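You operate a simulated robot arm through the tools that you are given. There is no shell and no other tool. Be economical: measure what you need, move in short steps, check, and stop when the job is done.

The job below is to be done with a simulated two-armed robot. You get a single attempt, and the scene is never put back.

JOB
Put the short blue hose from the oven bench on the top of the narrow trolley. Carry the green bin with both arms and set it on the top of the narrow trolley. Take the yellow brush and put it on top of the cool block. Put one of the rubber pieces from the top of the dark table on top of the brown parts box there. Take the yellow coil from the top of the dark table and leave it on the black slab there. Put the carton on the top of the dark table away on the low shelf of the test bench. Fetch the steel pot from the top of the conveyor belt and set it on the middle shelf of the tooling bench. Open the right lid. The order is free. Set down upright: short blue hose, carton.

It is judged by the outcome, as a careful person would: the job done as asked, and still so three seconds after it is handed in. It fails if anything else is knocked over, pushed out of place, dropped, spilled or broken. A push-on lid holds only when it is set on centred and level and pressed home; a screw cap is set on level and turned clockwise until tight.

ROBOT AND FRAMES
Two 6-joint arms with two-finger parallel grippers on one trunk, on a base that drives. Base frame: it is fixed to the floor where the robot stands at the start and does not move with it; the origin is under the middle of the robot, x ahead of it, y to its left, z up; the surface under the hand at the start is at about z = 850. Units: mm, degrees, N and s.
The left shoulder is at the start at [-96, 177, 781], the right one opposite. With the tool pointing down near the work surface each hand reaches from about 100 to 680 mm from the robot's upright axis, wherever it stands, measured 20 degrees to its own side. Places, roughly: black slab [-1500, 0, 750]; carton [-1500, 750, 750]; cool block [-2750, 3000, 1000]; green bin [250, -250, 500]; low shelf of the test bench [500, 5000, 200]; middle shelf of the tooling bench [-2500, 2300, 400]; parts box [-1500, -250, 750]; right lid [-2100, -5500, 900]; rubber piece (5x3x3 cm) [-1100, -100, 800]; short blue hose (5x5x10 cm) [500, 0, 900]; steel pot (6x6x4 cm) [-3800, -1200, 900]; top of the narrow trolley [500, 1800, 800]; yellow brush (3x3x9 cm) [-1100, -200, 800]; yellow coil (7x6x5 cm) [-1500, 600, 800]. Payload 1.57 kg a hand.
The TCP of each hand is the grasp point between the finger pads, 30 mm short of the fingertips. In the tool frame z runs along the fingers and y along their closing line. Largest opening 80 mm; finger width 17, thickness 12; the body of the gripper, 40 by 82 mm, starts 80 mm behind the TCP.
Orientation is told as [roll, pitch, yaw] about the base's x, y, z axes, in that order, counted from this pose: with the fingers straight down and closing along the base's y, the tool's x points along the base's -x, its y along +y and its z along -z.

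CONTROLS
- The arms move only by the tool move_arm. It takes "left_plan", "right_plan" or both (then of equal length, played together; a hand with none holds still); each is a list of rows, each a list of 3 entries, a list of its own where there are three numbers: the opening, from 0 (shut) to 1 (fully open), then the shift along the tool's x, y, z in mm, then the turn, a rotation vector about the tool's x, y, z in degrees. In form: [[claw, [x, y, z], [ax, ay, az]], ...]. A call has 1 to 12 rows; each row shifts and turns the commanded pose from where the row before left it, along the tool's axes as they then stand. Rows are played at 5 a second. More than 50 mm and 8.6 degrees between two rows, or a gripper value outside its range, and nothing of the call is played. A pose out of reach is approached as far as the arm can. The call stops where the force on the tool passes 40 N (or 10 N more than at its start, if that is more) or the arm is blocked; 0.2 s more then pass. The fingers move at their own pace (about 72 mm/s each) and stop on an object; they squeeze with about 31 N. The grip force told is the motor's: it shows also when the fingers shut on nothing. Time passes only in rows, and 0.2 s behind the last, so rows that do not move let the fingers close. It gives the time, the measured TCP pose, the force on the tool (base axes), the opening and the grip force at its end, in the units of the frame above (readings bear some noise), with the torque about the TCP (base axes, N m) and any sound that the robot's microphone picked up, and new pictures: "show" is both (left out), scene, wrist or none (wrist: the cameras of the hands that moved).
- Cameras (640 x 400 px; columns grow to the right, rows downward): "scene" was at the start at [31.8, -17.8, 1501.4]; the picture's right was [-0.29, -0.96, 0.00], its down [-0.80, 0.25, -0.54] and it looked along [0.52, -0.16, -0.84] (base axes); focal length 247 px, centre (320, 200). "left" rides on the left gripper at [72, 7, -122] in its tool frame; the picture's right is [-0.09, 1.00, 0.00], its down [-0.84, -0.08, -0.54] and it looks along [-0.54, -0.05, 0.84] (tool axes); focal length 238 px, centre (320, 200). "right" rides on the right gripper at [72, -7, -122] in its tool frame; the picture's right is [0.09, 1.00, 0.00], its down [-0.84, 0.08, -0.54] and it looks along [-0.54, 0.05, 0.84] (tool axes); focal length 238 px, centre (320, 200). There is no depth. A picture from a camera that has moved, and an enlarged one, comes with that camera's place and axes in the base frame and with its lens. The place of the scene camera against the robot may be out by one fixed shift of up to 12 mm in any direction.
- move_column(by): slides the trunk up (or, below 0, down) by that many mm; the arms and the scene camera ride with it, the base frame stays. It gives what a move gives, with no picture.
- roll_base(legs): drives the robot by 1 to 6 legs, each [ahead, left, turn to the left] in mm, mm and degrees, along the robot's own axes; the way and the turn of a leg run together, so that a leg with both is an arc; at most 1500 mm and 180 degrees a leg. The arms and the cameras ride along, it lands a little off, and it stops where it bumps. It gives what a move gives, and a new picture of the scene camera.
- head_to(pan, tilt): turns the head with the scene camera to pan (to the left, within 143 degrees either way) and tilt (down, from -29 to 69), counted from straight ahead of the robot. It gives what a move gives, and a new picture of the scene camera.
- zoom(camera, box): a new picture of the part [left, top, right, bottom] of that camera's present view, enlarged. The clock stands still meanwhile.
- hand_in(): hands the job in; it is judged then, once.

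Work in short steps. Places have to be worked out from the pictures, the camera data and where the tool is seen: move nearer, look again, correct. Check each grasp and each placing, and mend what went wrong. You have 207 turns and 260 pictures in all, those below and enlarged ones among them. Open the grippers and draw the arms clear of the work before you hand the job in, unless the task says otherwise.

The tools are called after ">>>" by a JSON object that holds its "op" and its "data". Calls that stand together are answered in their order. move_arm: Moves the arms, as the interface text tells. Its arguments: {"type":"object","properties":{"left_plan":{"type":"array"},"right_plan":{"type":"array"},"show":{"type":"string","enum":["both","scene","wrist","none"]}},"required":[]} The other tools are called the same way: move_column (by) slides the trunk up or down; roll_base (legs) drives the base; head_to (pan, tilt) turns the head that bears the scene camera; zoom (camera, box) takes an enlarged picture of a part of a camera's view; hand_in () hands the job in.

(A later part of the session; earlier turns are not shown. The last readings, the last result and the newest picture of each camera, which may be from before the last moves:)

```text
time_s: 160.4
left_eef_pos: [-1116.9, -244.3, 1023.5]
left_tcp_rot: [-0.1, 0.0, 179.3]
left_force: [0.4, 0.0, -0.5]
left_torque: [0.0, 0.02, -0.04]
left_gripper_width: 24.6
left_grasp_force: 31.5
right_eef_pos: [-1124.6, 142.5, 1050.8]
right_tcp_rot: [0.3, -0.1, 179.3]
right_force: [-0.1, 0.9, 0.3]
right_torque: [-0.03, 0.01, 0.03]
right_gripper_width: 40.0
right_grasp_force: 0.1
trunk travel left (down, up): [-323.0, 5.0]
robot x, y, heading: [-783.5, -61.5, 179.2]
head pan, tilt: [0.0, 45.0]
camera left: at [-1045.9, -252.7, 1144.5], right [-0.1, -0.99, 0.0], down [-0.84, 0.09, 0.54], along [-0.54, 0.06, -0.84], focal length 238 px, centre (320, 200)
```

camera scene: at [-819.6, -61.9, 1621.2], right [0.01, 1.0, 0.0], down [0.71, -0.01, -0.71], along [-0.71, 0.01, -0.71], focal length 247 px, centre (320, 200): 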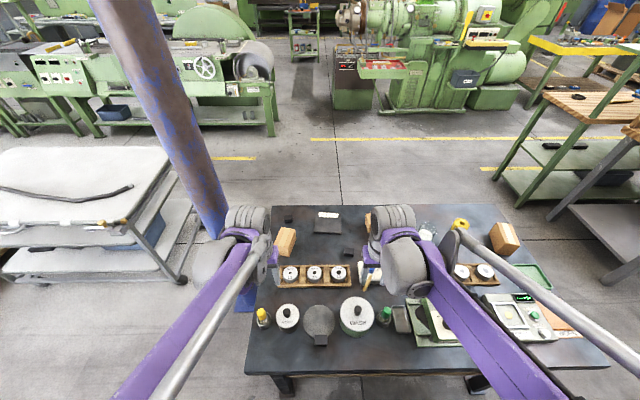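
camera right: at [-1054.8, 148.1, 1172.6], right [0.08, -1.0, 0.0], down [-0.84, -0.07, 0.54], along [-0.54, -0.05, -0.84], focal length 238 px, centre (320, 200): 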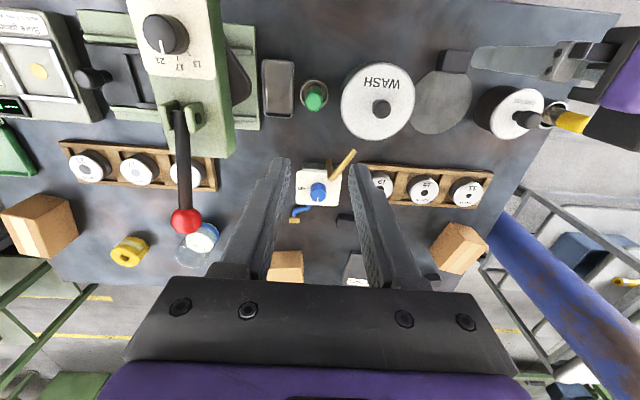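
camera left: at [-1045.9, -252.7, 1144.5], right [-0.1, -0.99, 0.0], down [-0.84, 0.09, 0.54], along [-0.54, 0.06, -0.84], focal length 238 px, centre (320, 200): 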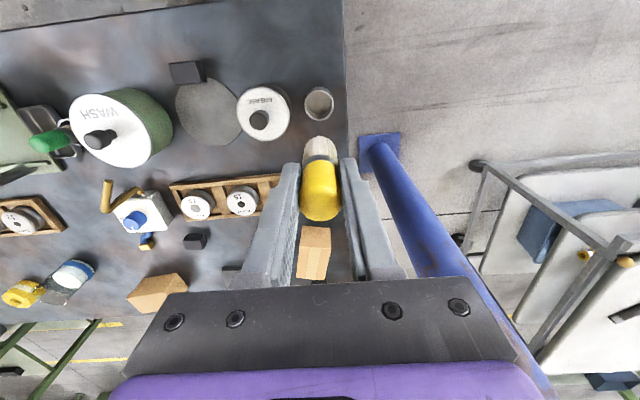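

Brush in hand, cup undisturbed. I drive round the +y end of the table to its far side.

>>> {"op": "roll_base", "data": {"legs": [[-200, 0, 0], [0, -1400, 0], [1000, 0, 0], [650, 0, 0], [0, 700, 0], [0, 0, 179]]}}

```text
time_s: 195.3
left_eef_pos: [-1887.0, 766.4, 1023.4]
left_tcp_rot: [-0.1, -0.1, -1.0]
left_force: [0.5, -0.5, -1.0]
left_torque: [0.02, -0.04, 0.0]
left_gripper_width: 24.3
left_grasp_force: 30.9
right_eef_pos: [-1879.6, 378.7, 1051.1]
right_tcp_rot: [0.2, 0.0, -0.9]
right_force: [0.6, 0.0, -0.1]
right_torque: [0.02, 0.0, -0.02]
right_gripper_width: 40.1
right_grasp_force: 0.0
trunk travel left (down, up): [-323.0, 5.0]
robot x, y, heading: [-2218.6, 586.3, -0.8]
head pan, tilt: [0.0, 45.0]
camera scene: at [-2178.2, 586.3, 1621.2], right [-0.02, -1.0, 0.0], down [-0.71, 0.01, -0.71], along [0.71, -0.01, -0.71], focal length 247 px, centre (320, 200)
```

scene: 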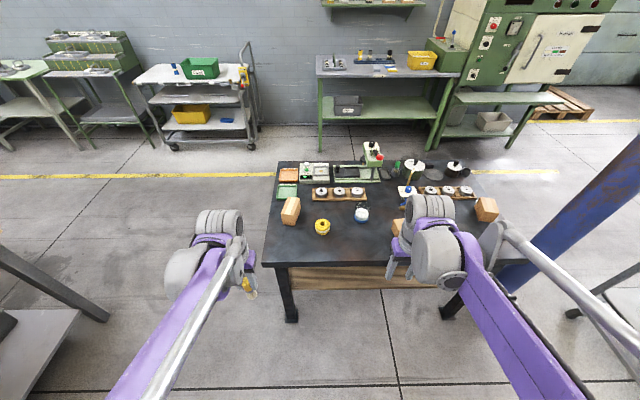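

I drive to the table with the right hand near the coil.

>>> {"op": "roll_base", "data": {"legs": [[0, 90, 0.9], [350, 0, 0]]}}

>>> {"op": "move_arm", "data": {"right_plan": [[1, [0, 0, 0], [0, 0, 0]]], "show": "wrist"}}

```text
time_s: 198.6
left_eef_pos: [-1553.9, 859.1, 1022.8]
left_tcp_rot: [-0.1, 0.0, -0.2]
left_force: [-0.4, -0.1, -0.6]
left_torque: [-0.05, 0.09, 0.02]
left_gripper_width: 24.5
left_grasp_force: 30.7
right_eef_pos: [-1542.2, 473.5, 1050.7]
right_tcp_rot: [0.2, 0.1, -0.1]
right_force: [0.2, -0.3, -0.4]
right_torque: [0.03, 0.04, 0.01]
right_gripper_width: 40.1
right_grasp_force: 0.1
trunk travel left (down, up): [-323.0, 5.0]
robot x, y, heading: [-1892.5, 669.4, -0.3]
head pan, tilt: [0.0, 45.0]
stopped in leg 2: the robot was blocked; the commanded pose is now the measured one
camera scene: at [-1842.7, 676.3, 1621.4], right [0.0, -1.0, 0.0], down [-0.71, 0.0, -0.7], along [0.7, 0.0, -0.71], focal length 247 px, centre (320, 200)
```

scene: 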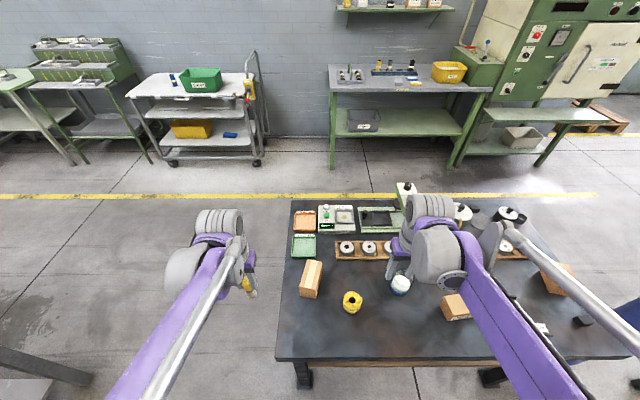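

```text
time_s: 199.0
left_eef_pos: [-1557.4, 859.1, 1023.3]
left_tcp_rot: [-0.1, 0.1, -0.2]
left_force: [0.4, 0.0, -0.2]
left_torque: [0.01, -0.02, 0.0]
left_gripper_width: 24.5
left_grasp_force: 31.0
right_eef_pos: [-1546.0, 472.2, 1051.2]
right_tcp_rot: [0.2, 0.1, -0.1]
right_force: [-0.2, -0.7, 0.1]
right_torque: [0.0, -0.01, -0.01]
right_gripper_width: 80.1
right_grasp_force: 0.1
trunk travel left (down, up): [-323.0, 5.0]
robot x, y, heading: [-1892.8, 673.1, -0.2]
head pan, tilt: [0.0, 45.0]
camera right: at [-1617.9, 465.7, 1172.5], right [-0.09, 1.0, 0.0], down [0.84, 0.07, 0.54], along [0.54, 0.05, -0.84], focal length 238 px, centre (320, 200)
```

right: 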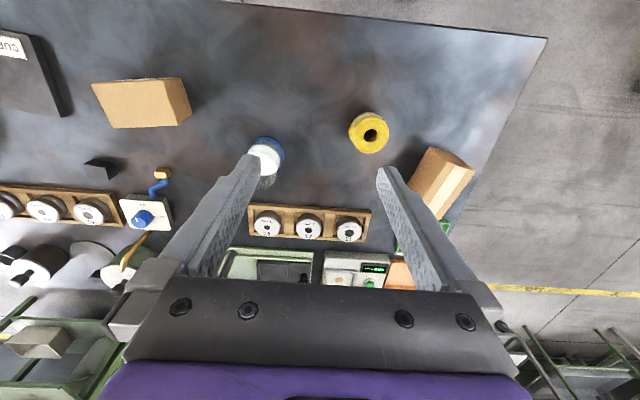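

Coil about [-1502,563]. I bring the right hand above it, open fully.

>>> {"op": "move_arm", "data": {"right_plan": [[1, [-23, 43, 0], [0, 0, 0]], [1, [-23, 43, 0], [0, 0, 0]], [1, [0, 5, 45], [0, 0, 0]], [1, [0, 0, 45], [0, 0, 0]], [1, [0, 0, 45], [0, 0, 0]], [1, [0, 0, 0], [0, 0, 0]]], "show": "wrist"}}

>>> {"op": "zoom", "data": {"camera": "right", "box": [240, 60, 400, 160]}}

```text
time_s: 200.4
left_eef_pos: [-1557.9, 859.1, 1023.6]
left_tcp_rot: [-0.1, 0.0, -0.2]
left_force: [-0.2, 0.3, -1.0]
left_torque: [0.01, -0.04, 0.0]
left_gripper_width: 24.4
left_grasp_force: 30.7
right_eef_pos: [-1499.1, 563.8, 914.0]
right_tcp_rot: [0.1, 0.0, -0.1]
right_force: [-0.3, 0.3, 0.3]
right_torque: [-0.03, -0.02, -0.01]
right_gripper_width: 79.8
right_grasp_force: 0.1
trunk travel left (down, up): [-323.0, 5.0]
robot x, y, heading: [-1887.3, 670.6, -0.1]
head pan, tilt: [0.0, 45.0]
camera right: at [-1572.3, 556.4, 1036.0], right [-0.09, 1.0, 0.0], down [0.84, 0.07, 0.54], along [0.54, 0.05, -0.84], focal length 238 px, centre (320, 200)
```

right: 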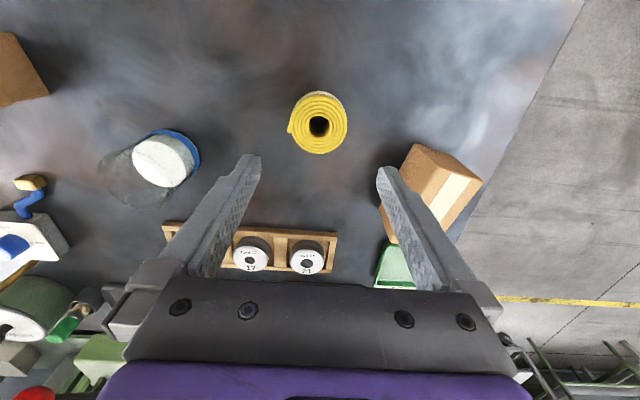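

```text
4.00 times, centred on (320, 110) of right
camera zoom: at [-1572.3, 556.4, 1036.0], right [-0.09, 1.0, 0.0], down [0.84, 0.07, 0.54], along [0.54, 0.05, -0.84], focal length 953 px, centre (320, 560)
```

zoom: 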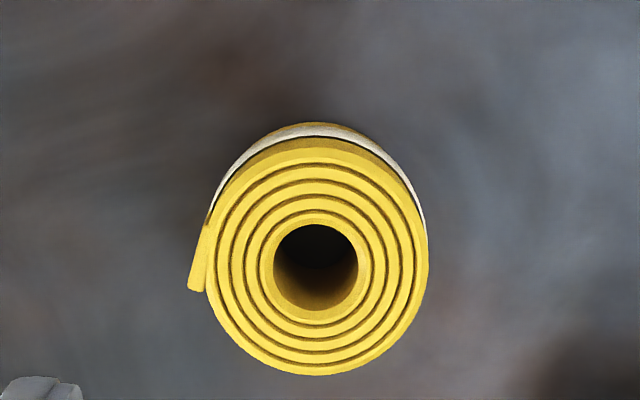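

Coil is a rolled strip, about 57 mm across, centre [-1504,560]. I go down to z 785 and close.

>>> {"op": "move_arm", "data": {"right_plan": [[1, [5, -3, 40], [0, 0, 0]], [1, [0, 0, 45], [0, 0, 0]], [1, [0, 0, 40], [0, 0, 0]], [1, [0, 0, 4], [0, 0, 0]], [0, [0, 0, 0], [0, 0, 0]], [0, [0, 0, 0], [0, 0, 0]], [0, [0, 0, 0], [0, 0, 0]]], "show": "wrist"}}

```text
time_s: 202.0
left_eef_pos: [-1556.9, 859.1, 1022.7]
left_tcp_rot: [-0.1, 0.0, -0.2]
left_force: [0.9, 0.3, -0.8]
left_torque: [0.02, -0.01, 0.02]
left_gripper_width: 24.3
left_grasp_force: 31.5
right_eef_pos: [-1504.9, 560.4, 786.9]
right_tcp_rot: [0.1, 0.0, -0.1]
right_force: [0.6, 0.3, 0.0]
right_torque: [0.03, 0.02, 0.03]
right_gripper_width: 58.7
right_grasp_force: 30.4
trunk travel left (down, up): [-323.0, 5.0]
robot x, y, heading: [-1889.1, 672.6, -0.2]
head pan, tilt: [0.0, 45.0]
camera right: at [-1577.2, 554.3, 908.0], right [-0.09, 1.0, 0.0], down [0.84, 0.07, 0.54], along [0.54, 0.05, -0.84], focal length 238 px, centre (320, 200)
```

right: 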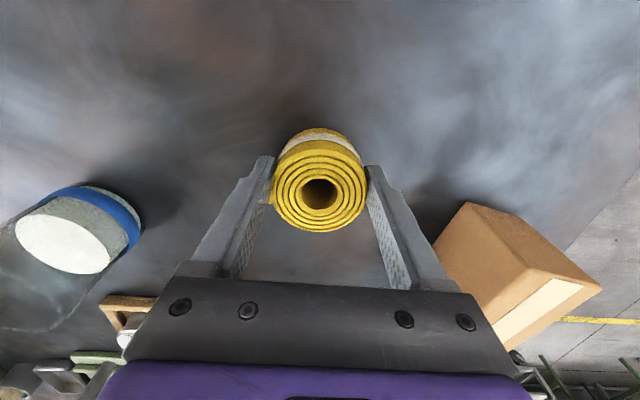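

Gripped at 58.7 mm. I lift it and drive right toward the slab.

>>> {"op": "move_arm", "data": {"right_plan": [[0, [0, 0, -30], [0, 0, 0]], [0, [0, 0, -45], [0, 0, 0]], [0, [0, 0, -45], [0, 0, 0]], [0, [0, 0, -45], [0, 0, 0]], [0, [20, 0, -40], [0, 0, 0]]], "show": "none"}}

>>> {"op": "roll_base", "data": {"legs": [[-30, 0, 0], [0, -560, 0]]}}

```text
time_s: 203.2
left_eef_pos: [-1558.9, 858.4, 1023.1]
left_tcp_rot: [0.0, 0.1, -0.2]
left_force: [-0.4, -0.4, 0.1]
left_torque: [-0.02, -0.02, -0.01]
left_gripper_width: 24.2
left_grasp_force: 30.8
right_eef_pos: [-1529.3, 560.3, 993.3]
right_tcp_rot: [0.3, 0.0, 0.0]
right_force: [0.1, -0.5, -1.2]
right_torque: [0.0, -0.02, 0.0]
right_gripper_width: 58.6
right_grasp_force: 31.0
trunk travel left (down, up): [-323.0, 5.0]
robot x, y, heading: [-1889.0, 675.2, -0.2]
head pan, tilt: [0.0, 45.0]
```

```text
time_s: 209.2
left_eef_pos: [-1590.4, 285.6, 1023.3]
left_tcp_rot: [-0.1, -0.1, 0.0]
left_force: [-0.6, 0.5, -1.0]
left_torque: [-0.02, 0.0, 0.02]
left_gripper_width: 24.5
left_grasp_force: 30.8
right_eef_pos: [-1557.3, -13.4, 991.8]
right_tcp_rot: [0.2, 0.0, 0.1]
right_force: [0.1, -0.5, -0.6]
right_torque: [0.0, 0.0, 0.0]
right_gripper_width: 58.6
right_grasp_force: 31.0
trunk travel left (down, up): [-323.0, 5.0]
robot x, y, heading: [-1921.7, 96.6, 0.1]
head pan, tilt: [0.0, 45.0]
camera scene: at [-1879.3, 102.2, 1621.2], right [0.0, -1.0, 0.0], down [-0.71, 0.0, -0.71], along [0.71, 0.0, -0.71], focal length 247 px, centre (320, 200)
```

scene: 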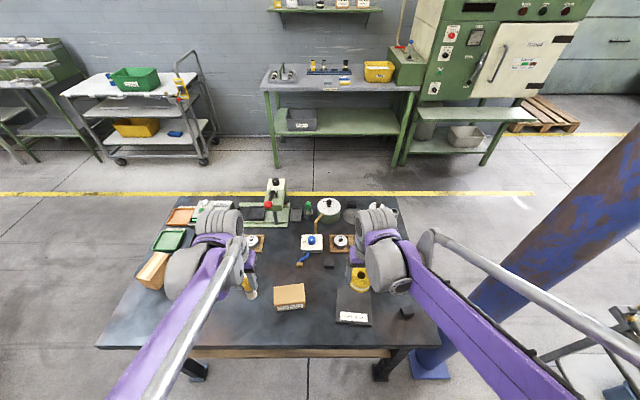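

>>> {"op": "move_arm", "data": {"right_plan": [[0, [0, 0, 0], [0, 0, 0]]], "show": "wrist"}}

>>> {"op": "zoom", "data": {"camera": "scene", "box": [260, 240, 440, 352]}}

```text
time_s: 209.6
left_eef_pos: [-1590.3, 286.5, 1022.8]
left_tcp_rot: [-0.1, -0.1, 0.0]
left_force: [-0.5, -0.2, -0.9]
left_torque: [-0.01, 0.01, -0.02]
left_gripper_width: 24.5
left_grasp_force: 30.9
right_eef_pos: [-1559.2, -13.1, 990.8]
right_tcp_rot: [0.1, -0.1, -0.1]
right_force: [0.5, -0.1, -1.3]
right_torque: [0.01, 0.03, 0.01]
right_gripper_width: 58.7
right_grasp_force: 30.7
trunk travel left (down, up): [-323.0, 5.0]
robot x, y, heading: [-1920.9, 98.3, -0.3]
head pan, tilt: [0.0, 45.0]
camera right: at [-1630.8, -21.0, 1113.6], right [-0.09, 1.0, 0.0], down [0.84, 0.08, 0.54], along [0.54, 0.05, -0.84], focal length 238 px, centre (320, 200)
```

right: 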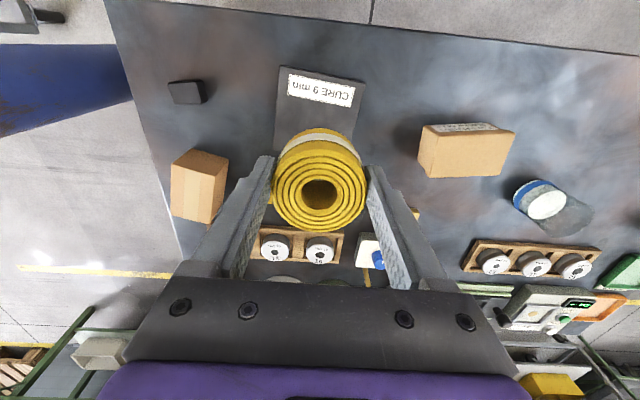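

```text
3.56 times, centred on (350, 296) of scene
camera zoom: at [-1879.3, 102.4, 1621.2], right [0.0, -1.0, 0.0], down [-0.71, 0.0, -0.71], along [0.71, 0.0, -0.71], focal length 878 px, centre (213, -141)
```

zoom: 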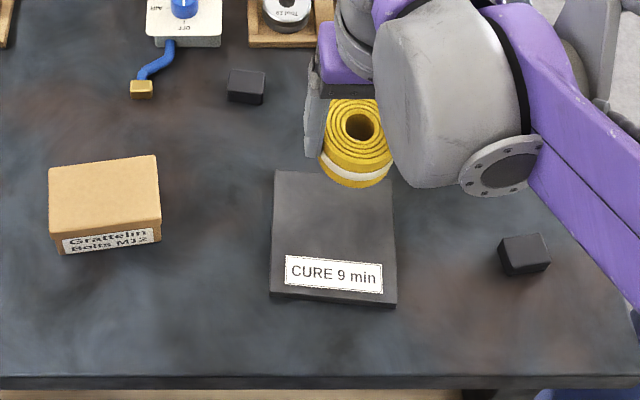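

Slab centre about [-1540,-15]. I place the coil near [-1530,-15]; I also zoom the right-hand view to check the parts box for a label.

>>> {"op": "zoom", "data": {"camera": "right", "box": [140, 60, 300, 240]}}

>>> {"op": "move_arm", "data": {"right_plan": [[0, [-28, -2, 20], [0, 0, 0]], [0, [0, 0, 45], [0, 0, 0]], [0, [0, 0, 45], [0, 0, 0]], [0, [0, 0, 45], [0, 0, 0]], [0, [0, 0, 20], [0, 0, 0]], [0, [0, 0, 0], [0, 0, 0]]], "show": "wrist"}}

```text
2.22 times, centred on (220, 150) of right
camera zoom: at [-1630.8, -21.0, 1113.6], right [-0.09, 1.0, 0.0], down [0.84, 0.08, 0.54], along [0.54, 0.05, -0.84], focal length 530 px, centre (542, 311)
```

zoom: 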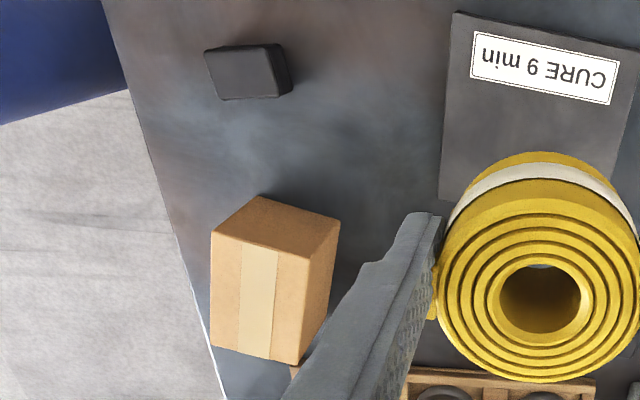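

```text
time_s: 211.0
left_eef_pos: [-1589.6, 285.2, 1022.3]
left_tcp_rot: [-0.2, 0.0, -0.1]
left_force: [-0.8, -0.3, -0.8]
left_torque: [0.0, -0.01, -0.02]
left_gripper_width: 24.7
left_grasp_force: 30.5
right_eef_pos: [-1530.5, -15.5, 814.9]
right_tcp_rot: [0.2, 0.0, 0.0]
right_force: [1.1, -0.2, -1.5]
right_torque: [-0.03, -0.02, 0.03]
right_gripper_width: 58.7
right_grasp_force: 30.7
trunk travel left (down, up): [-323.0, 5.0]
robot x, y, heading: [-1918.7, 103.4, -0.3]
head pan, tilt: [0.0, 45.0]
camera right: at [-1602.0, -23.6, 936.9], right [-0.09, 1.0, 0.0], down [0.84, 0.08, 0.54], along [0.54, 0.05, -0.84], focal length 238 px, centre (320, 200)
```

right: 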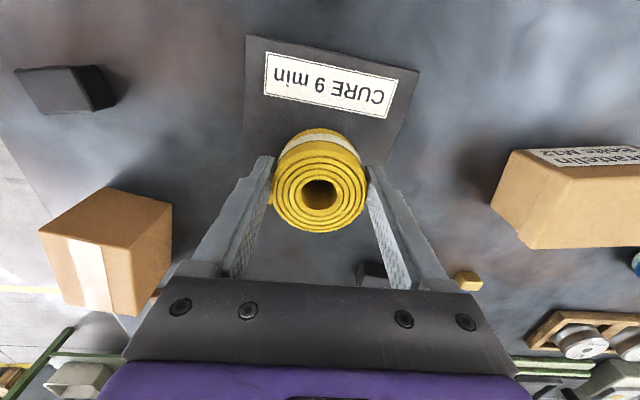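

Now lower gently onto the slab.

>>> {"op": "move_arm", "data": {"right_plan": [[0, [0, 0, 4], [0, 0, 0]], [0, [0, 0, 3], [0, 0, 0]], [0, [0, 0, 3], [0, 0, 0]], [0, [0, 0, 2], [0, 0, 0]], [0, [0, 0, 2], [0, 0, 0]], [0, [0, 0, 2], [0, 0, 0]]], "show": "none"}}

```text
time_s: 212.4
left_eef_pos: [-1589.3, 285.6, 1024.0]
left_tcp_rot: [-0.1, 0.0, -0.1]
left_force: [-1.0, -0.2, -0.9]
left_torque: [0.02, 0.03, -0.02]
left_gripper_width: 24.4
left_grasp_force: 30.8
right_eef_pos: [-1530.2, -16.1, 800.3]
right_tcp_rot: [0.2, 0.0, 0.0]
right_force: [0.4, -0.5, -1.7]
right_torque: [0.0, 0.02, -0.01]
right_gripper_width: 58.8
right_grasp_force: 31.7
trunk travel left (down, up): [-323.0, 5.0]
robot x, y, heading: [-1922.1, 98.8, -0.0]
head pan, tilt: [0.0, 45.0]
```

>>> {"op": "move_arm", "data": {"right_plan": [[0, [0, 0, 2], [0, 0, 0]], [0, [0, 0, 2], [0, 0, 0]], [0, [0, 0, 2], [0, 0, 0]], [0, [0, 0, 2], [0, 0, 0]], [0, [0, 0, 2], [0, 0, 0]], [0, [0, 0, 2], [0, 0, 0]]], "show": "none"}}

```text
time_s: 213.0
left_eef_pos: [-1591.3, 286.0, 1024.3]
left_tcp_rot: [-0.1, -0.1, -0.1]
left_force: [0.1, -0.5, -0.9]
left_torque: [0.0, -0.01, -0.01]
left_gripper_width: 24.5
left_grasp_force: 31.1
right_eef_pos: [-1530.7, -15.0, 799.9]
right_tcp_rot: [0.0, -0.2, 0.0]
right_force: [1.9, 0.6, 39.2]
right_torque: [-0.03, -0.2, 0.02]
right_gripper_width: 58.9
right_grasp_force: 30.1
trunk travel left (down, up): [-323.0, 5.0]
robot x, y, heading: [-1921.3, 100.7, -0.0]
head pan, tilt: [0.0, 45.0]
stopped in row 3 (right hand): the force on the tool passed its limit at 48 N (the readings are from after the stop); the commanded pose is now the measured one
```

Contact; release and rise.

>>> {"op": "move_arm", "data": {"right_plan": [[0, [0, 0, -2], [0, 0, 0]], [1, [0, 0, 0], [0, 0, 0]], [1, [0, 0, 0], [0, 0, 0]], [1, [0, 0, -40], [0, 0, 0]], [1, [0, 0, -45], [0, 0, 0]], [1, [0, 0, -45], [0, 0, 0]], [1, [0, 0, -20], [0, 0, 0]]], "show": "wrist"}}

```text
time_s: 214.6
left_eef_pos: [-1591.6, 286.7, 1023.5]
left_tcp_rot: [-0.1, 0.0, -0.1]
left_force: [-0.1, 0.0, -0.9]
left_torque: [0.02, 0.02, 0.0]
left_gripper_width: 24.4
left_grasp_force: 30.9
right_eef_pos: [-1531.3, -16.8, 949.8]
right_tcp_rot: [0.2, -0.1, 0.1]
right_force: [0.2, 0.4, 0.1]
right_torque: [-0.03, -0.01, 0.0]
right_gripper_width: 79.9
right_grasp_force: 0.0
trunk travel left (down, up): [-323.0, 5.0]
robot x, y, heading: [-1922.0, 98.6, -0.1]
head pan, tilt: [0.0, 45.0]
camera right: at [-1603.4, -24.1, 1072.6], right [-0.09, 1.0, 0.0], down [0.84, 0.08, 0.54], along [0.54, 0.05, -0.84], focal length 238 px, centre (320, 200)
```

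right: 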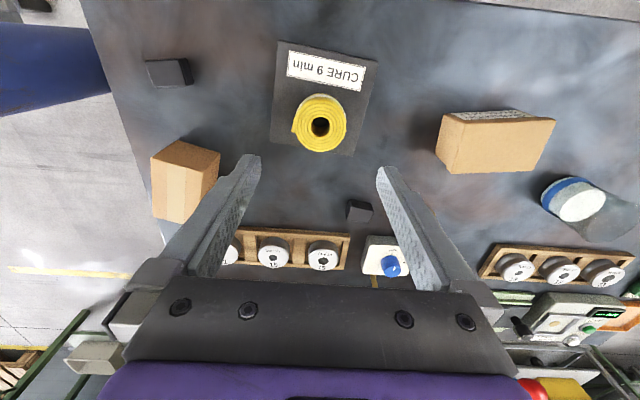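

Coil rests on the slab. Next I move the right hand over the rubber piece near [-1563,-198].

>>> {"op": "move_arm", "data": {"right_plan": [[1, [8, -45, 0], [0, 0, 0]], [1, [8, -45, 0], [0, 0, 0]], [1, [8, -45, 0], [0, 0, 0]], [1, [8, -45, 0], [0, 0, 0]], [1, [0, 0, 40], [0, 0, 0]], [1, [0, 0, 0], [0, 0, 0]]], "show": "wrist"}}

>>> {"op": "zoom", "data": {"camera": "right", "box": [200, 40, 440, 190]}}

```text
time_s: 216.0
left_eef_pos: [-1590.3, 286.1, 1023.3]
left_tcp_rot: [0.0, 0.0, -0.1]
left_force: [-0.1, 0.0, -0.4]
left_torque: [-0.03, 0.03, -0.01]
left_gripper_width: 24.3
left_grasp_force: 31.1
right_eef_pos: [-1564.1, -196.4, 909.0]
right_tcp_rot: [0.1, 0.0, 0.0]
right_force: [-0.2, -0.7, -0.8]
right_torque: [0.02, 0.01, 0.0]
right_gripper_width: 80.0
right_grasp_force: 0.1
trunk travel left (down, up): [-323.0, 5.0]
robot x, y, heading: [-1923.9, 99.3, 0.3]
head pan, tilt: [0.0, 45.0]
camera right: at [-1636.0, -203.7, 1029.7], right [-0.09, 1.0, 0.0], down [0.84, 0.08, 0.54], along [0.54, 0.05, -0.84], focal length 238 px, centre (320, 200)
```

right: 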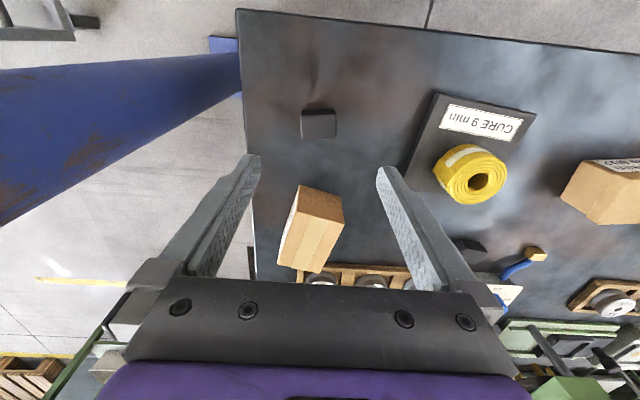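

```text
2.67 times, centred on (320, 115) of right
camera zoom: at [-1636.0, -203.7, 1029.7], right [-0.09, 1.0, 0.0], down [0.84, 0.08, 0.54], along [0.54, 0.05, -0.84], focal length 636 px, centre (320, 427)
```

zoom: 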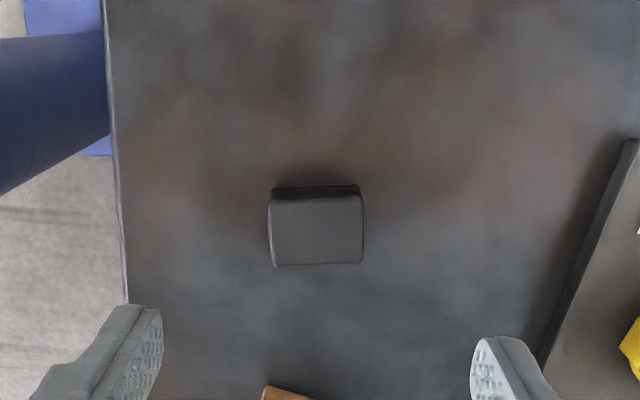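

Rubber top centre [-1563,-199], about 38 mm wide. Descend to z 780 and close.

>>> {"op": "move_arm", "data": {"right_plan": [[1, [0, -3, 45], [0, 0, 0]], [1, [0, 0, 45], [0, 0, 0]], [1, [0, 0, 32], [0, 0, 0]], [1, [0, 0, 6], [0, 0, 0]], [0, [0, 0, 0], [0, 0, 0]], [0, [0, 0, 0], [0, 0, 0]], [0, [0, 0, 0], [0, 0, 0]]], "show": "wrist"}}

```text
time_s: 217.6
left_eef_pos: [-1589.8, 286.4, 1022.7]
left_tcp_rot: [-0.1, 0.0, -0.2]
left_force: [-0.6, -0.2, -0.6]
left_torque: [-0.02, -0.01, -0.03]
left_gripper_width: 24.3
left_grasp_force: 30.9
right_eef_pos: [-1562.3, -199.7, 779.8]
right_tcp_rot: [0.3, -0.1, 0.0]
right_force: [0.0, -0.9, 0.9]
right_torque: [-0.01, -0.02, 0.01]
right_gripper_width: 43.2
right_grasp_force: 31.2
trunk travel left (down, up): [-323.0, 5.0]
robot x, y, heading: [-1922.4, 102.1, -0.1]
head pan, tilt: [0.0, 45.0]
camera right: at [-1634.4, -206.8, 902.2], right [-0.09, 1.0, 0.0], down [0.84, 0.08, 0.54], along [0.54, 0.05, -0.84], focal length 238 px, centre (320, 200)
```

right: 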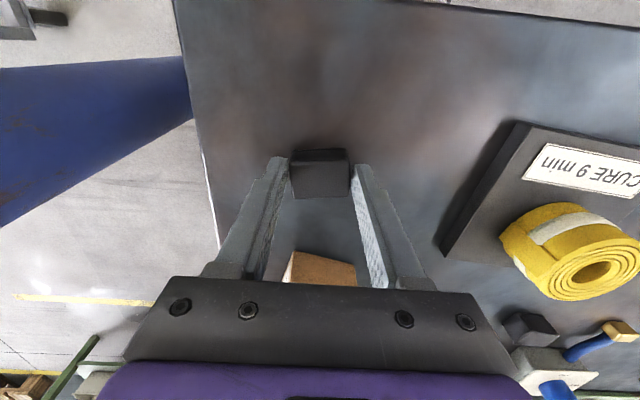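

Gripped at 43 mm. Lift and move toward the box.

>>> {"op": "move_arm", "data": {"right_plan": [[0, [0, 0, -40], [0, 0, 0]], [0, [0, 0, -45], [0, 0, 0]], [0, [0, 0, -45], [0, 0, 0]], [0, [-20, 0, -10], [0, 0, 0]], [0, [0, 0, 0], [0, 0, 0]]], "show": "wrist"}}

>>> {"op": "zoom", "data": {"camera": "scene", "box": [340, 200, 500, 300]}}

```text
time_s: 218.8
left_eef_pos: [-1591.2, 284.9, 1023.4]
left_tcp_rot: [-0.1, -0.1, -0.1]
left_force: [0.4, 0.2, -0.4]
left_torque: [0.01, -0.01, -0.03]
left_gripper_width: 24.4
left_grasp_force: 30.7
right_eef_pos: [-1543.9, -197.1, 921.2]
right_tcp_rot: [0.1, -0.1, -0.1]
right_force: [-0.7, -0.2, -0.6]
right_torque: [-0.03, 0.0, -0.01]
right_gripper_width: 42.9
right_grasp_force: 31.6
trunk travel left (down, up): [-323.0, 5.0]
robot x, y, heading: [-1917.9, 100.0, -0.4]
head pan, tilt: [0.0, 45.0]
camera right: at [-1615.3, -204.6, 1042.7], right [-0.09, 1.0, 0.0], down [0.84, 0.08, 0.54], along [0.54, 0.05, -0.84], focal length 238 px, centre (320, 200)
```

right: 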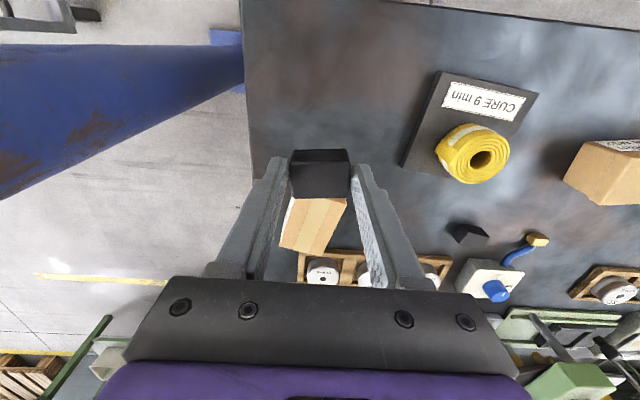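

```text
4.00 times, centred on (420, 250) of scene
camera zoom: at [-1879.7, 102.2, 1621.2], right [0.0, -1.0, 0.0], down [-0.71, 0.0, -0.71], along [0.71, 0.0, -0.71], focal length 987 px, centre (-80, 0)
```

zoom: 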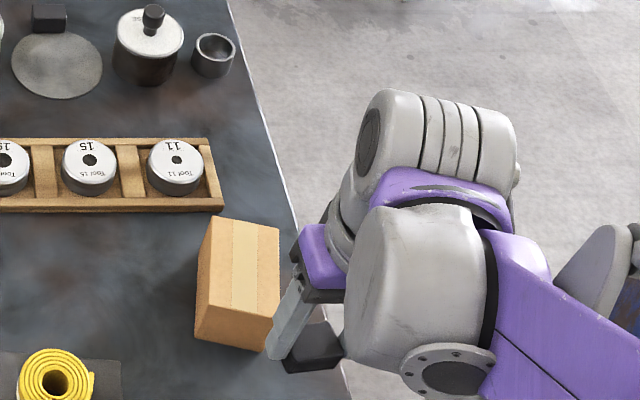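

Box top: about 60×92 mm, centred [-1426,-196], top z≈810. I move over it at height, then look.

>>> {"op": "move_arm", "data": {"right_plan": [[0, [-40, 0, 0], [0, 0, 0]], [0, [-40, 0, 0], [0, 0, 0]], [0, [-38, 0, 0], [0, 0, 0]], [0, [0, 0, 40], [0, 0, 0]], [0, [0, 0, 10], [0, 0, 0]], [0, [0, 0, 0], [0, 0, 0]]], "show": "both"}}

>>> {"op": "zoom", "data": {"camera": "right", "box": [220, 120, 420, 290]}}

```text
time_s: 220.2
left_eef_pos: [-1589.8, 285.4, 1023.3]
left_tcp_rot: [-0.1, 0.0, -0.1]
left_force: [-0.8, -0.1, -1.0]
left_torque: [-0.01, 0.02, 0.03]
left_gripper_width: 24.4
left_grasp_force: 30.5
right_eef_pos: [-1425.2, -198.4, 873.1]
right_tcp_rot: [0.3, -0.1, 0.0]
right_force: [0.3, 0.4, -0.6]
right_torque: [0.01, 0.0, 0.01]
right_gripper_width: 42.2
right_grasp_force: 31.1
trunk travel left (down, up): [-323.0, 5.0]
robot x, y, heading: [-1921.9, 100.4, -0.1]
head pan, tilt: [0.0, 45.0]
camera scene: at [-1879.2, 102.2, 1621.2], right [0.0, -1.0, 0.0], down [-0.71, 0.0, -0.71], along [0.71, 0.0, -0.71], focal length 247 px, centre (320, 200)
camera right: at [-1497.0, -206.4, 994.3], right [-0.09, 1.0, 0.0], down [0.84, 0.08, 0.54], along [0.54, 0.05, -0.84], focal length 238 px, centre (320, 200)
```

scene: 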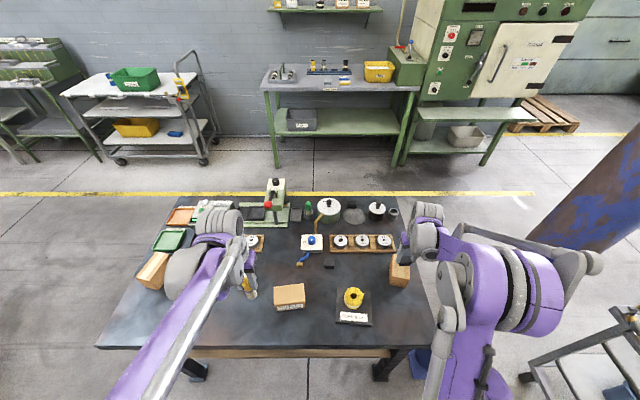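
right: 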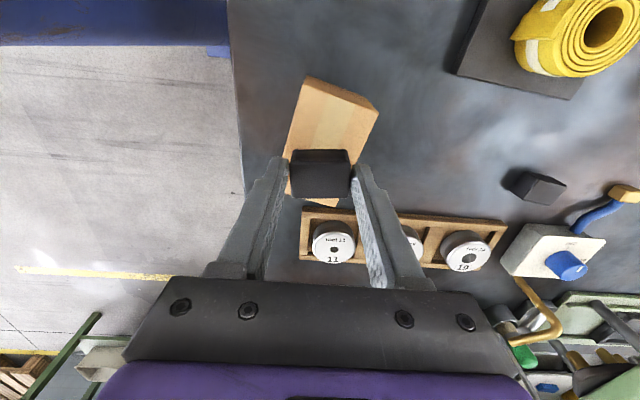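

```text
2.35 times, centred on (320, 205) of right
camera zoom: at [-1497.0, -206.4, 994.3], right [-0.09, 1.0, 0.0], down [0.84, 0.08, 0.54], along [0.54, 0.05, -0.84], focal length 561 px, centre (320, 188)
```

zoom: 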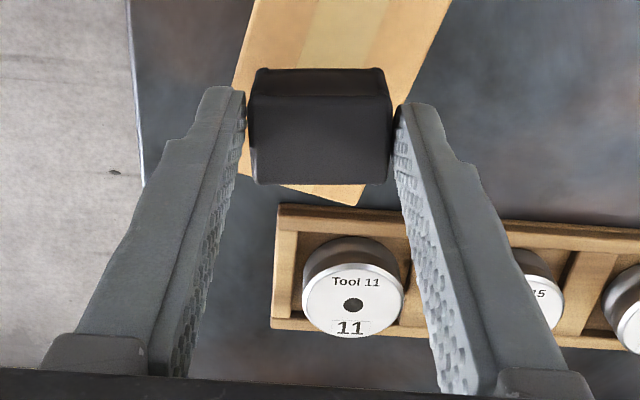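

Aligned over the box. I lower gently.

>>> {"op": "move_arm", "data": {"right_plan": [[0, [2, 1, 8], [0, 0, 0]], [0, [0, 0, 4], [0, 0, 0]], [0, [0, 0, 2], [0, 0, 0]], [0, [0, 0, 2], [0, 0, 0]], [0, [0, 0, 2], [0, 0, 0]], [0, [0, 0, 2], [0, 0, 0]], [0, [0, 0, 2], [0, 0, 0]], [0, [0, 0, 2], [0, 0, 0]]], "show": "none"}}

```text
time_s: 222.0
left_eef_pos: [-1590.3, 285.4, 1023.5]
left_tcp_rot: [-0.1, 0.0, -0.1]
left_force: [0.4, -0.4, -0.9]
left_torque: [-0.01, 0.0, -0.04]
left_gripper_width: 24.4
left_grasp_force: 30.8
right_eef_pos: [-1425.5, -197.9, 847.8]
right_tcp_rot: [0.2, -0.2, 0.0]
right_force: [-0.5, -0.2, -0.1]
right_torque: [0.01, 0.01, 0.02]
right_gripper_width: 42.0
right_grasp_force: 31.1
trunk travel left (down, up): [-323.0, 5.0]
robot x, y, heading: [-1919.2, 96.9, 0.0]
head pan, tilt: [0.0, 45.0]
```

>>> {"op": "move_arm", "data": {"right_plan": [[0, [0, 0, 2], [0, 0, 0]], [0, [0, 0, 2], [0, 0, 0]], [0, [0, 0, 2], [0, 0, 0]], [0, [0, 0, 2], [0, 0, 0]]], "show": "wrist"}}

```text
time_s: 222.9
left_eef_pos: [-1591.7, 287.8, 1024.4]
left_tcp_rot: [-0.2, -0.2, -0.1]
left_force: [0.3, 0.2, -0.9]
left_torque: [0.0, 0.01, -0.01]
left_gripper_width: 24.7
left_grasp_force: 31.0
right_eef_pos: [-1427.5, -197.8, 845.2]
right_tcp_rot: [0.1, -0.2, -0.1]
right_force: [0.9, -0.2, 32.7]
right_torque: [-0.03, -0.02, 0.07]
right_gripper_width: 41.7
right_grasp_force: 31.0
trunk travel left (down, up): [-323.0, 5.0]
robot x, y, heading: [-1923.2, 100.2, 0.1]
head pan, tilt: [0.0, 45.0]
stopped in row 4 (right hand): the force on the tool passed its limit at 44 N (the readings are from after the stop); the commanded pose is now the measured one
camera right: at [-1499.2, -204.8, 966.2], right [-0.09, 1.0, 0.0], down [0.83, 0.08, 0.55], along [0.54, 0.05, -0.84], focal length 238 px, centre (320, 200)
```

right: 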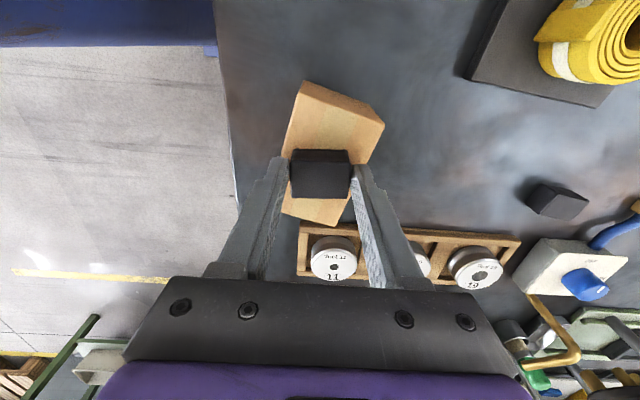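

Contact on the box. Release and rise.

>>> {"op": "move_arm", "data": {"right_plan": [[0, [0, 0, -2], [0, 0, 0]], [0.75, [0, 0, 0], [0, 0, 0]], [0.75, [0, 0, 0], [0, 0, 0]], [0.75, [0, 0, -30], [0, 0, 0]], [0.75, [0, 0, -45], [0, 0, 0]], [0.75, [0, 0, -45], [0, 0, 0]], [0.75, [40, 0, -20], [0, 0, 0]], [0.75, [45, 0, 0], [0, 0, 0]], [0.75, [45, 0, 0], [0, 0, 0]]], "show": "both"}}

```text
time_s: 224.9
left_eef_pos: [-1590.6, 285.6, 1023.5]
left_tcp_rot: [-0.1, -0.1, -0.1]
left_force: [-0.6, 1.1, -1.1]
left_torque: [0.0, -0.01, -0.02]
left_gripper_width: 24.3
left_grasp_force: 30.6
right_eef_pos: [-1556.6, -199.8, 984.6]
right_tcp_rot: [0.1, -0.2, 0.0]
right_force: [0.3, 0.0, 0.3]
right_torque: [0.03, -0.01, 0.0]
right_gripper_width: 59.8
right_grasp_force: 0.0
trunk travel left (down, up): [-323.0, 5.0]
robot x, y, heading: [-1921.7, 99.2, -0.1]
head pan, tilt: [0.0, 45.0]
camera scene: at [-1880.9, 102.5, 1621.2], right [0.0, -1.0, 0.0], down [-0.71, 0.0, -0.71], along [0.71, 0.0, -0.71], focal length 247 px, centre (320, 200)
camera right: at [-1629.7, -207.5, 1106.5], right [-0.09, 1.0, 0.0], down [0.84, 0.08, 0.54], along [0.54, 0.05, -0.84], focal length 238 px, centre (320, 200)
```

scene: 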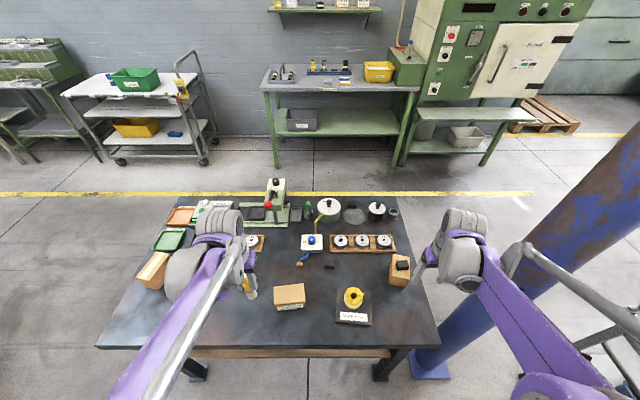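
right: 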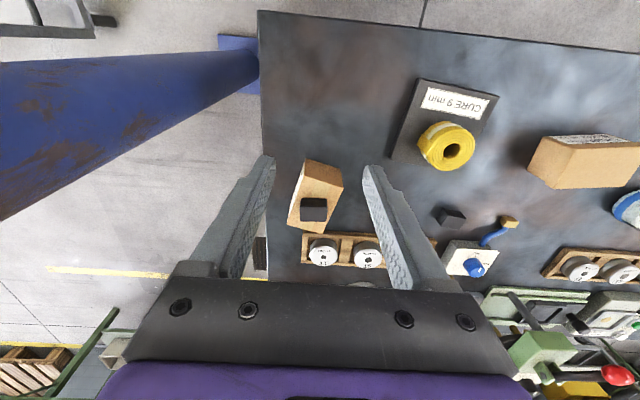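

Rubber rests on the box. Now I bring the right hand in and drive left to the carton.

>>> {"op": "move_arm", "data": {"right_plan": [[1, [0, 45, 0], [0, 0, 0]], [1, [0, 45, 0], [0, 0, 0]], [1, [0, 45, 0], [0, 0, 0]]], "show": "none"}}

>>> {"op": "roll_base", "data": {"legs": [[0, 740, 0]]}}

>>> {"op": "zoom", "data": {"camera": "scene", "box": [270, 180, 430, 300]}}

>>> {"op": "zoom", "data": {"camera": "right", "box": [160, 40, 480, 240]}}

```text
time_s: 225.7
left_eef_pos: [-1590.8, 284.6, 1022.5]
left_tcp_rot: [-0.1, 0.0, -0.1]
left_force: [0.0, 0.3, -1.0]
left_torque: [-0.03, -0.01, -0.01]
left_gripper_width: 24.6
left_grasp_force: 31.0
right_eef_pos: [-1554.2, -63.2, 983.3]
right_tcp_rot: [0.1, -0.2, -0.1]
right_force: [0.0, -0.2, 0.0]
right_torque: [0.05, -0.01, 0.0]
right_gripper_width: 79.9
right_grasp_force: 0.0
trunk travel left (down, up): [-323.0, 5.0]
robot x, y, heading: [-1922.5, 99.0, -0.4]
head pan, tilt: [0.0, 45.0]
```

```text
time_s: 232.7
left_eef_pos: [-1585.4, 1026.7, 1022.3]
left_tcp_rot: [-0.1, 0.0, -0.5]
left_force: [-0.6, 0.8, 0.1]
left_torque: [0.0, 0.02, 0.03]
left_gripper_width: 24.3
left_grasp_force: 31.3
right_eef_pos: [-1552.4, 676.9, 985.4]
right_tcp_rot: [0.0, -0.1, -0.4]
right_force: [-0.3, -0.4, -0.4]
right_torque: [-0.01, -0.02, -0.02]
right_gripper_width: 79.9
right_grasp_force: 0.0
trunk travel left (down, up): [-323.0, 5.0]
robot x, y, heading: [-1913.3, 841.6, -0.6]
head pan, tilt: [0.0, 45.0]
camera scene: at [-1875.3, 844.8, 1621.2], right [-0.01, -1.0, 0.0], down [-0.71, 0.01, -0.71], along [0.71, -0.01, -0.71], focal length 247 px, centre (320, 200)
```

scene: 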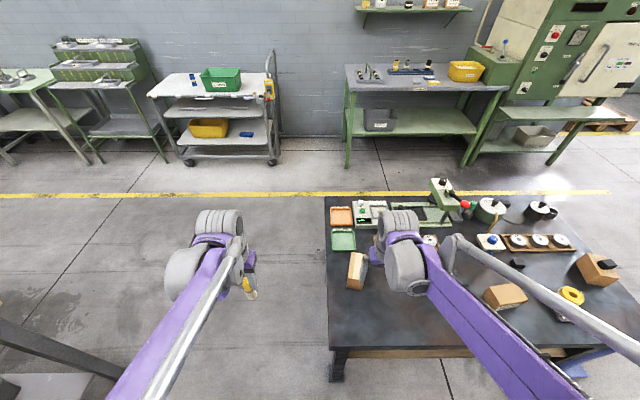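

```text
3.33 times, centred on (350, 240) of scene
camera zoom: at [-1875.3, 844.8, 1621.2], right [-0.01, -1.0, 0.0], down [-0.71, 0.01, -0.71], along [0.71, -0.01, -0.71], focal length 823 px, centre (220, 67)
```

zoom: 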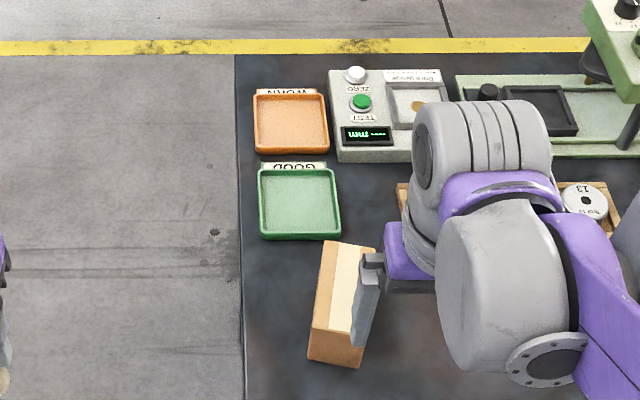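

```text
2.00 times, centred on (320, 140) of right
camera zoom: at [-1625.0, 670.3, 1105.7], right [-0.08, 1.0, 0.0], down [0.84, 0.07, 0.54], along [0.54, 0.05, -0.84], focal length 477 px, centre (320, 320)
```

zoom: 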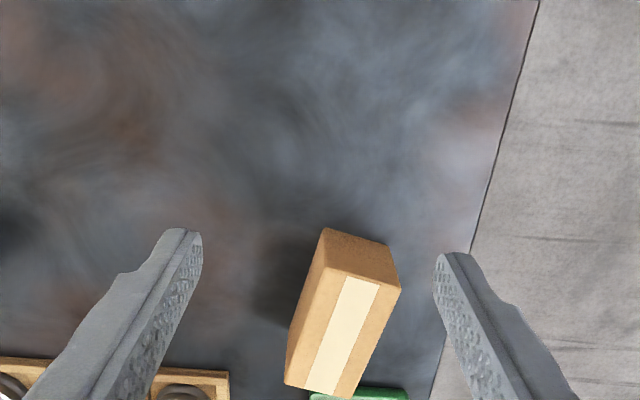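

Carton: footprint ≈55×105, centre [-1422,704], yaw −12°, z 742..814. For the low shelf I'll grip it with the hand tilted 50° forward; first I set that orientation at height.

>>> {"op": "move_arm", "data": {"right_plan": [[1, [0, 0, 0], [0, 0, 5.8]], [1, [0, 0, 0], [0, 0, 5.8]], [1, [0, 0, 0], [0, -8.4, 0]], [1, [0, 0, 0], [0, -8.4, 0]], [1, [0, 0, 0], [0, -8.4, 0]], [1, [0, 0, 0], [0, -8.4, 0]], [1, [0, 0, 0], [0, -8.4, 0]], [1, [0, 0, 0], [0, -8, 0]]], "show": "wrist"}}

```text
time_s: 234.5
left_eef_pos: [-1584.9, 1027.1, 1024.0]
left_tcp_rot: [-0.1, -0.1, -0.5]
left_force: [0.0, 0.2, 0.5]
left_torque: [0.02, -0.01, -0.02]
left_gripper_width: 24.5
left_grasp_force: 30.5
right_eef_pos: [-1551.9, 677.3, 985.0]
right_tcp_rot: [0.1, -50.2, -12.2]
right_force: [0.0, 0.1, 0.0]
right_torque: [-0.03, -0.01, -0.04]
right_gripper_width: 80.0
right_grasp_force: 0.1
trunk travel left (down, up): [-323.0, 5.0]
robot x, y, heading: [-1919.5, 840.1, -0.6]
head pan, tilt: [0.0, 45.0]
camera right: at [-1691.0, 699.1, 1007.0], right [0.15, 0.99, -0.07], down [0.13, 0.05, 0.99], along [0.98, -0.16, -0.12], focal length 238 px, centre (320, 200)
```

right: 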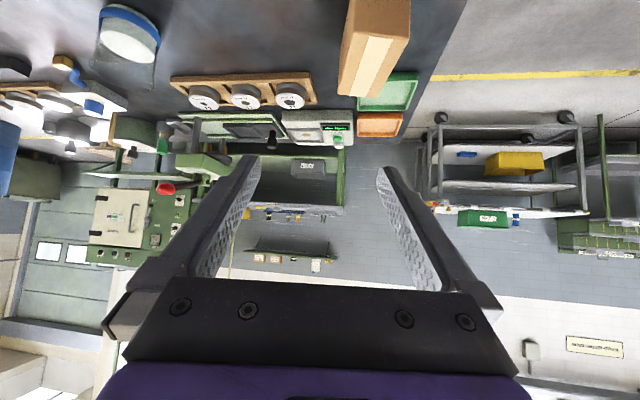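

>>> {"op": "move_arm", "data": {"right_plan": [[1, [20.3, 13.4, 28.3], [0, 0, 0]], [1, [20.3, 13.4, 28.3], [0, 0, 0]], [1, [20.3, 13.4, 28.3], [0, 0, 0]], [1, [20.3, 13.4, 28.3], [0, 0, 0]], [1, [0, 0, 0], [0, 0, 0]]], "show": "wrist"}}

```text
time_s: 235.7
left_eef_pos: [-1585.4, 1025.8, 1024.2]
left_tcp_rot: [-0.2, 0.0, -0.4]
left_force: [0.0, 1.0, -1.4]
left_torque: [0.02, 0.01, -0.02]
left_gripper_width: 24.2
left_grasp_force: 31.0
right_eef_pos: [-1489.1, 727.1, 890.4]
right_tcp_rot: [0.1, -50.1, -12.2]
right_force: [0.3, 0.5, 0.4]
right_torque: [-0.01, 0.01, 0.0]
right_gripper_width: 80.1
right_grasp_force: 0.1
right hand out of reach, approached as far as the arm can: row 3, 4
trunk travel left (down, up): [-323.0, 5.0]
robot x, y, heading: [-1916.7, 841.6, -0.4]
head pan, tilt: [0.0, 45.0]
camera right: at [-1628.2, 749.1, 913.0], right [0.15, 0.99, -0.07], down [0.14, 0.05, 0.99], along [0.98, -0.16, -0.13], focal length 238 px, centre (320, 200)
```

right: 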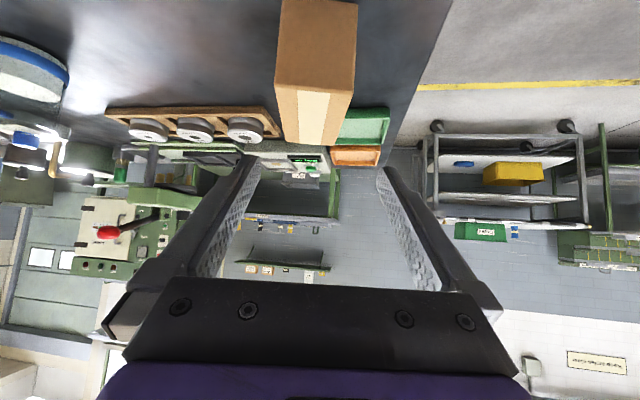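

The trunk is too high for this pose. I back the hand off along its axis, then lower the trunk 100 mm.

>>> {"op": "move_arm", "data": {"right_plan": [[1, [-18, -4.2, -40.5], [0, 0, 0]], [1, [-18, -4.2, -40.5], [0, 0, 0]], [1, [0, 0, 0], [0, 0, 0]]], "show": "none"}}

>>> {"op": "move_column", "data": {"by": -100}}

>>> {"op": "move_arm", "data": {"right_plan": [[1, [0, 0, 0], [0, 0, 0]]], "show": "wrist"}}

```text
time_s: 236.5
left_eef_pos: [-1583.5, 1026.7, 1022.5]
left_tcp_rot: [0.0, 0.1, -0.5]
left_force: [0.9, 0.3, 0.4]
left_torque: [0.02, 0.04, 0.01]
left_gripper_width: 24.5
left_grasp_force: 31.1
right_eef_pos: [-1528.4, 725.8, 969.4]
right_tcp_rot: [0.2, -50.2, -12.2]
right_force: [0.5, -0.5, -1.0]
right_torque: [-0.02, 0.01, -0.04]
right_gripper_width: 80.1
right_grasp_force: 0.0
trunk travel left (down, up): [-323.0, 5.0]
robot x, y, heading: [-1914.6, 841.8, -0.5]
head pan, tilt: [0.0, 45.0]
```

```text
time_s: 237.8
left_eef_pos: [-1584.1, 1026.2, 923.8]
left_tcp_rot: [-0.1, 0.2, -0.5]
left_force: [0.0, 0.1, -0.7]
left_torque: [0.0, 0.03, -0.03]
left_gripper_width: 24.6
left_grasp_force: 30.5
right_eef_pos: [-1529.0, 726.2, 870.4]
right_tcp_rot: [0.2, -50.1, -12.2]
right_force: [-0.3, -0.9, 0.0]
right_torque: [0.02, 0.04, 0.01]
right_gripper_width: 79.9
right_grasp_force: 0.0
trunk travel left (down, up): [-223.0, 105.0]
robot x, y, heading: [-1918.1, 842.7, -0.7]
head pan, tilt: [0.0, 45.0]
```

```text
time_s: 238.2
left_eef_pos: [-1584.9, 1026.6, 923.3]
left_tcp_rot: [-0.1, 0.0, -0.5]
left_force: [-0.1, -0.2, -1.9]
left_torque: [0.03, -0.01, -0.01]
left_gripper_width: 24.5
left_grasp_force: 31.0
right_eef_pos: [-1528.8, 727.4, 868.9]
right_tcp_rot: [0.2, -50.2, -12.2]
right_force: [-0.6, 0.0, 0.4]
right_torque: [0.01, 0.0, -0.01]
right_gripper_width: 80.1
right_grasp_force: 0.0
trunk travel left (down, up): [-223.0, 105.0]
robot x, y, heading: [-1917.6, 842.0, -0.5]
head pan, tilt: [0.0, 45.0]
camera right: at [-1667.5, 749.1, 892.0], right [0.15, 0.99, -0.07], down [0.13, 0.05, 0.99], along [0.98, -0.16, -0.12], focal length 238 px, centre (320, 200)
```

right: 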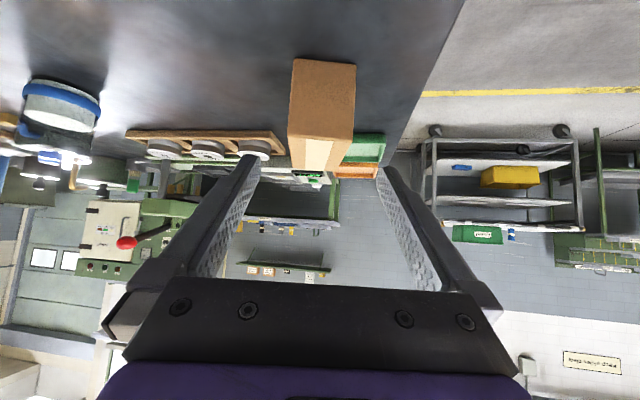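

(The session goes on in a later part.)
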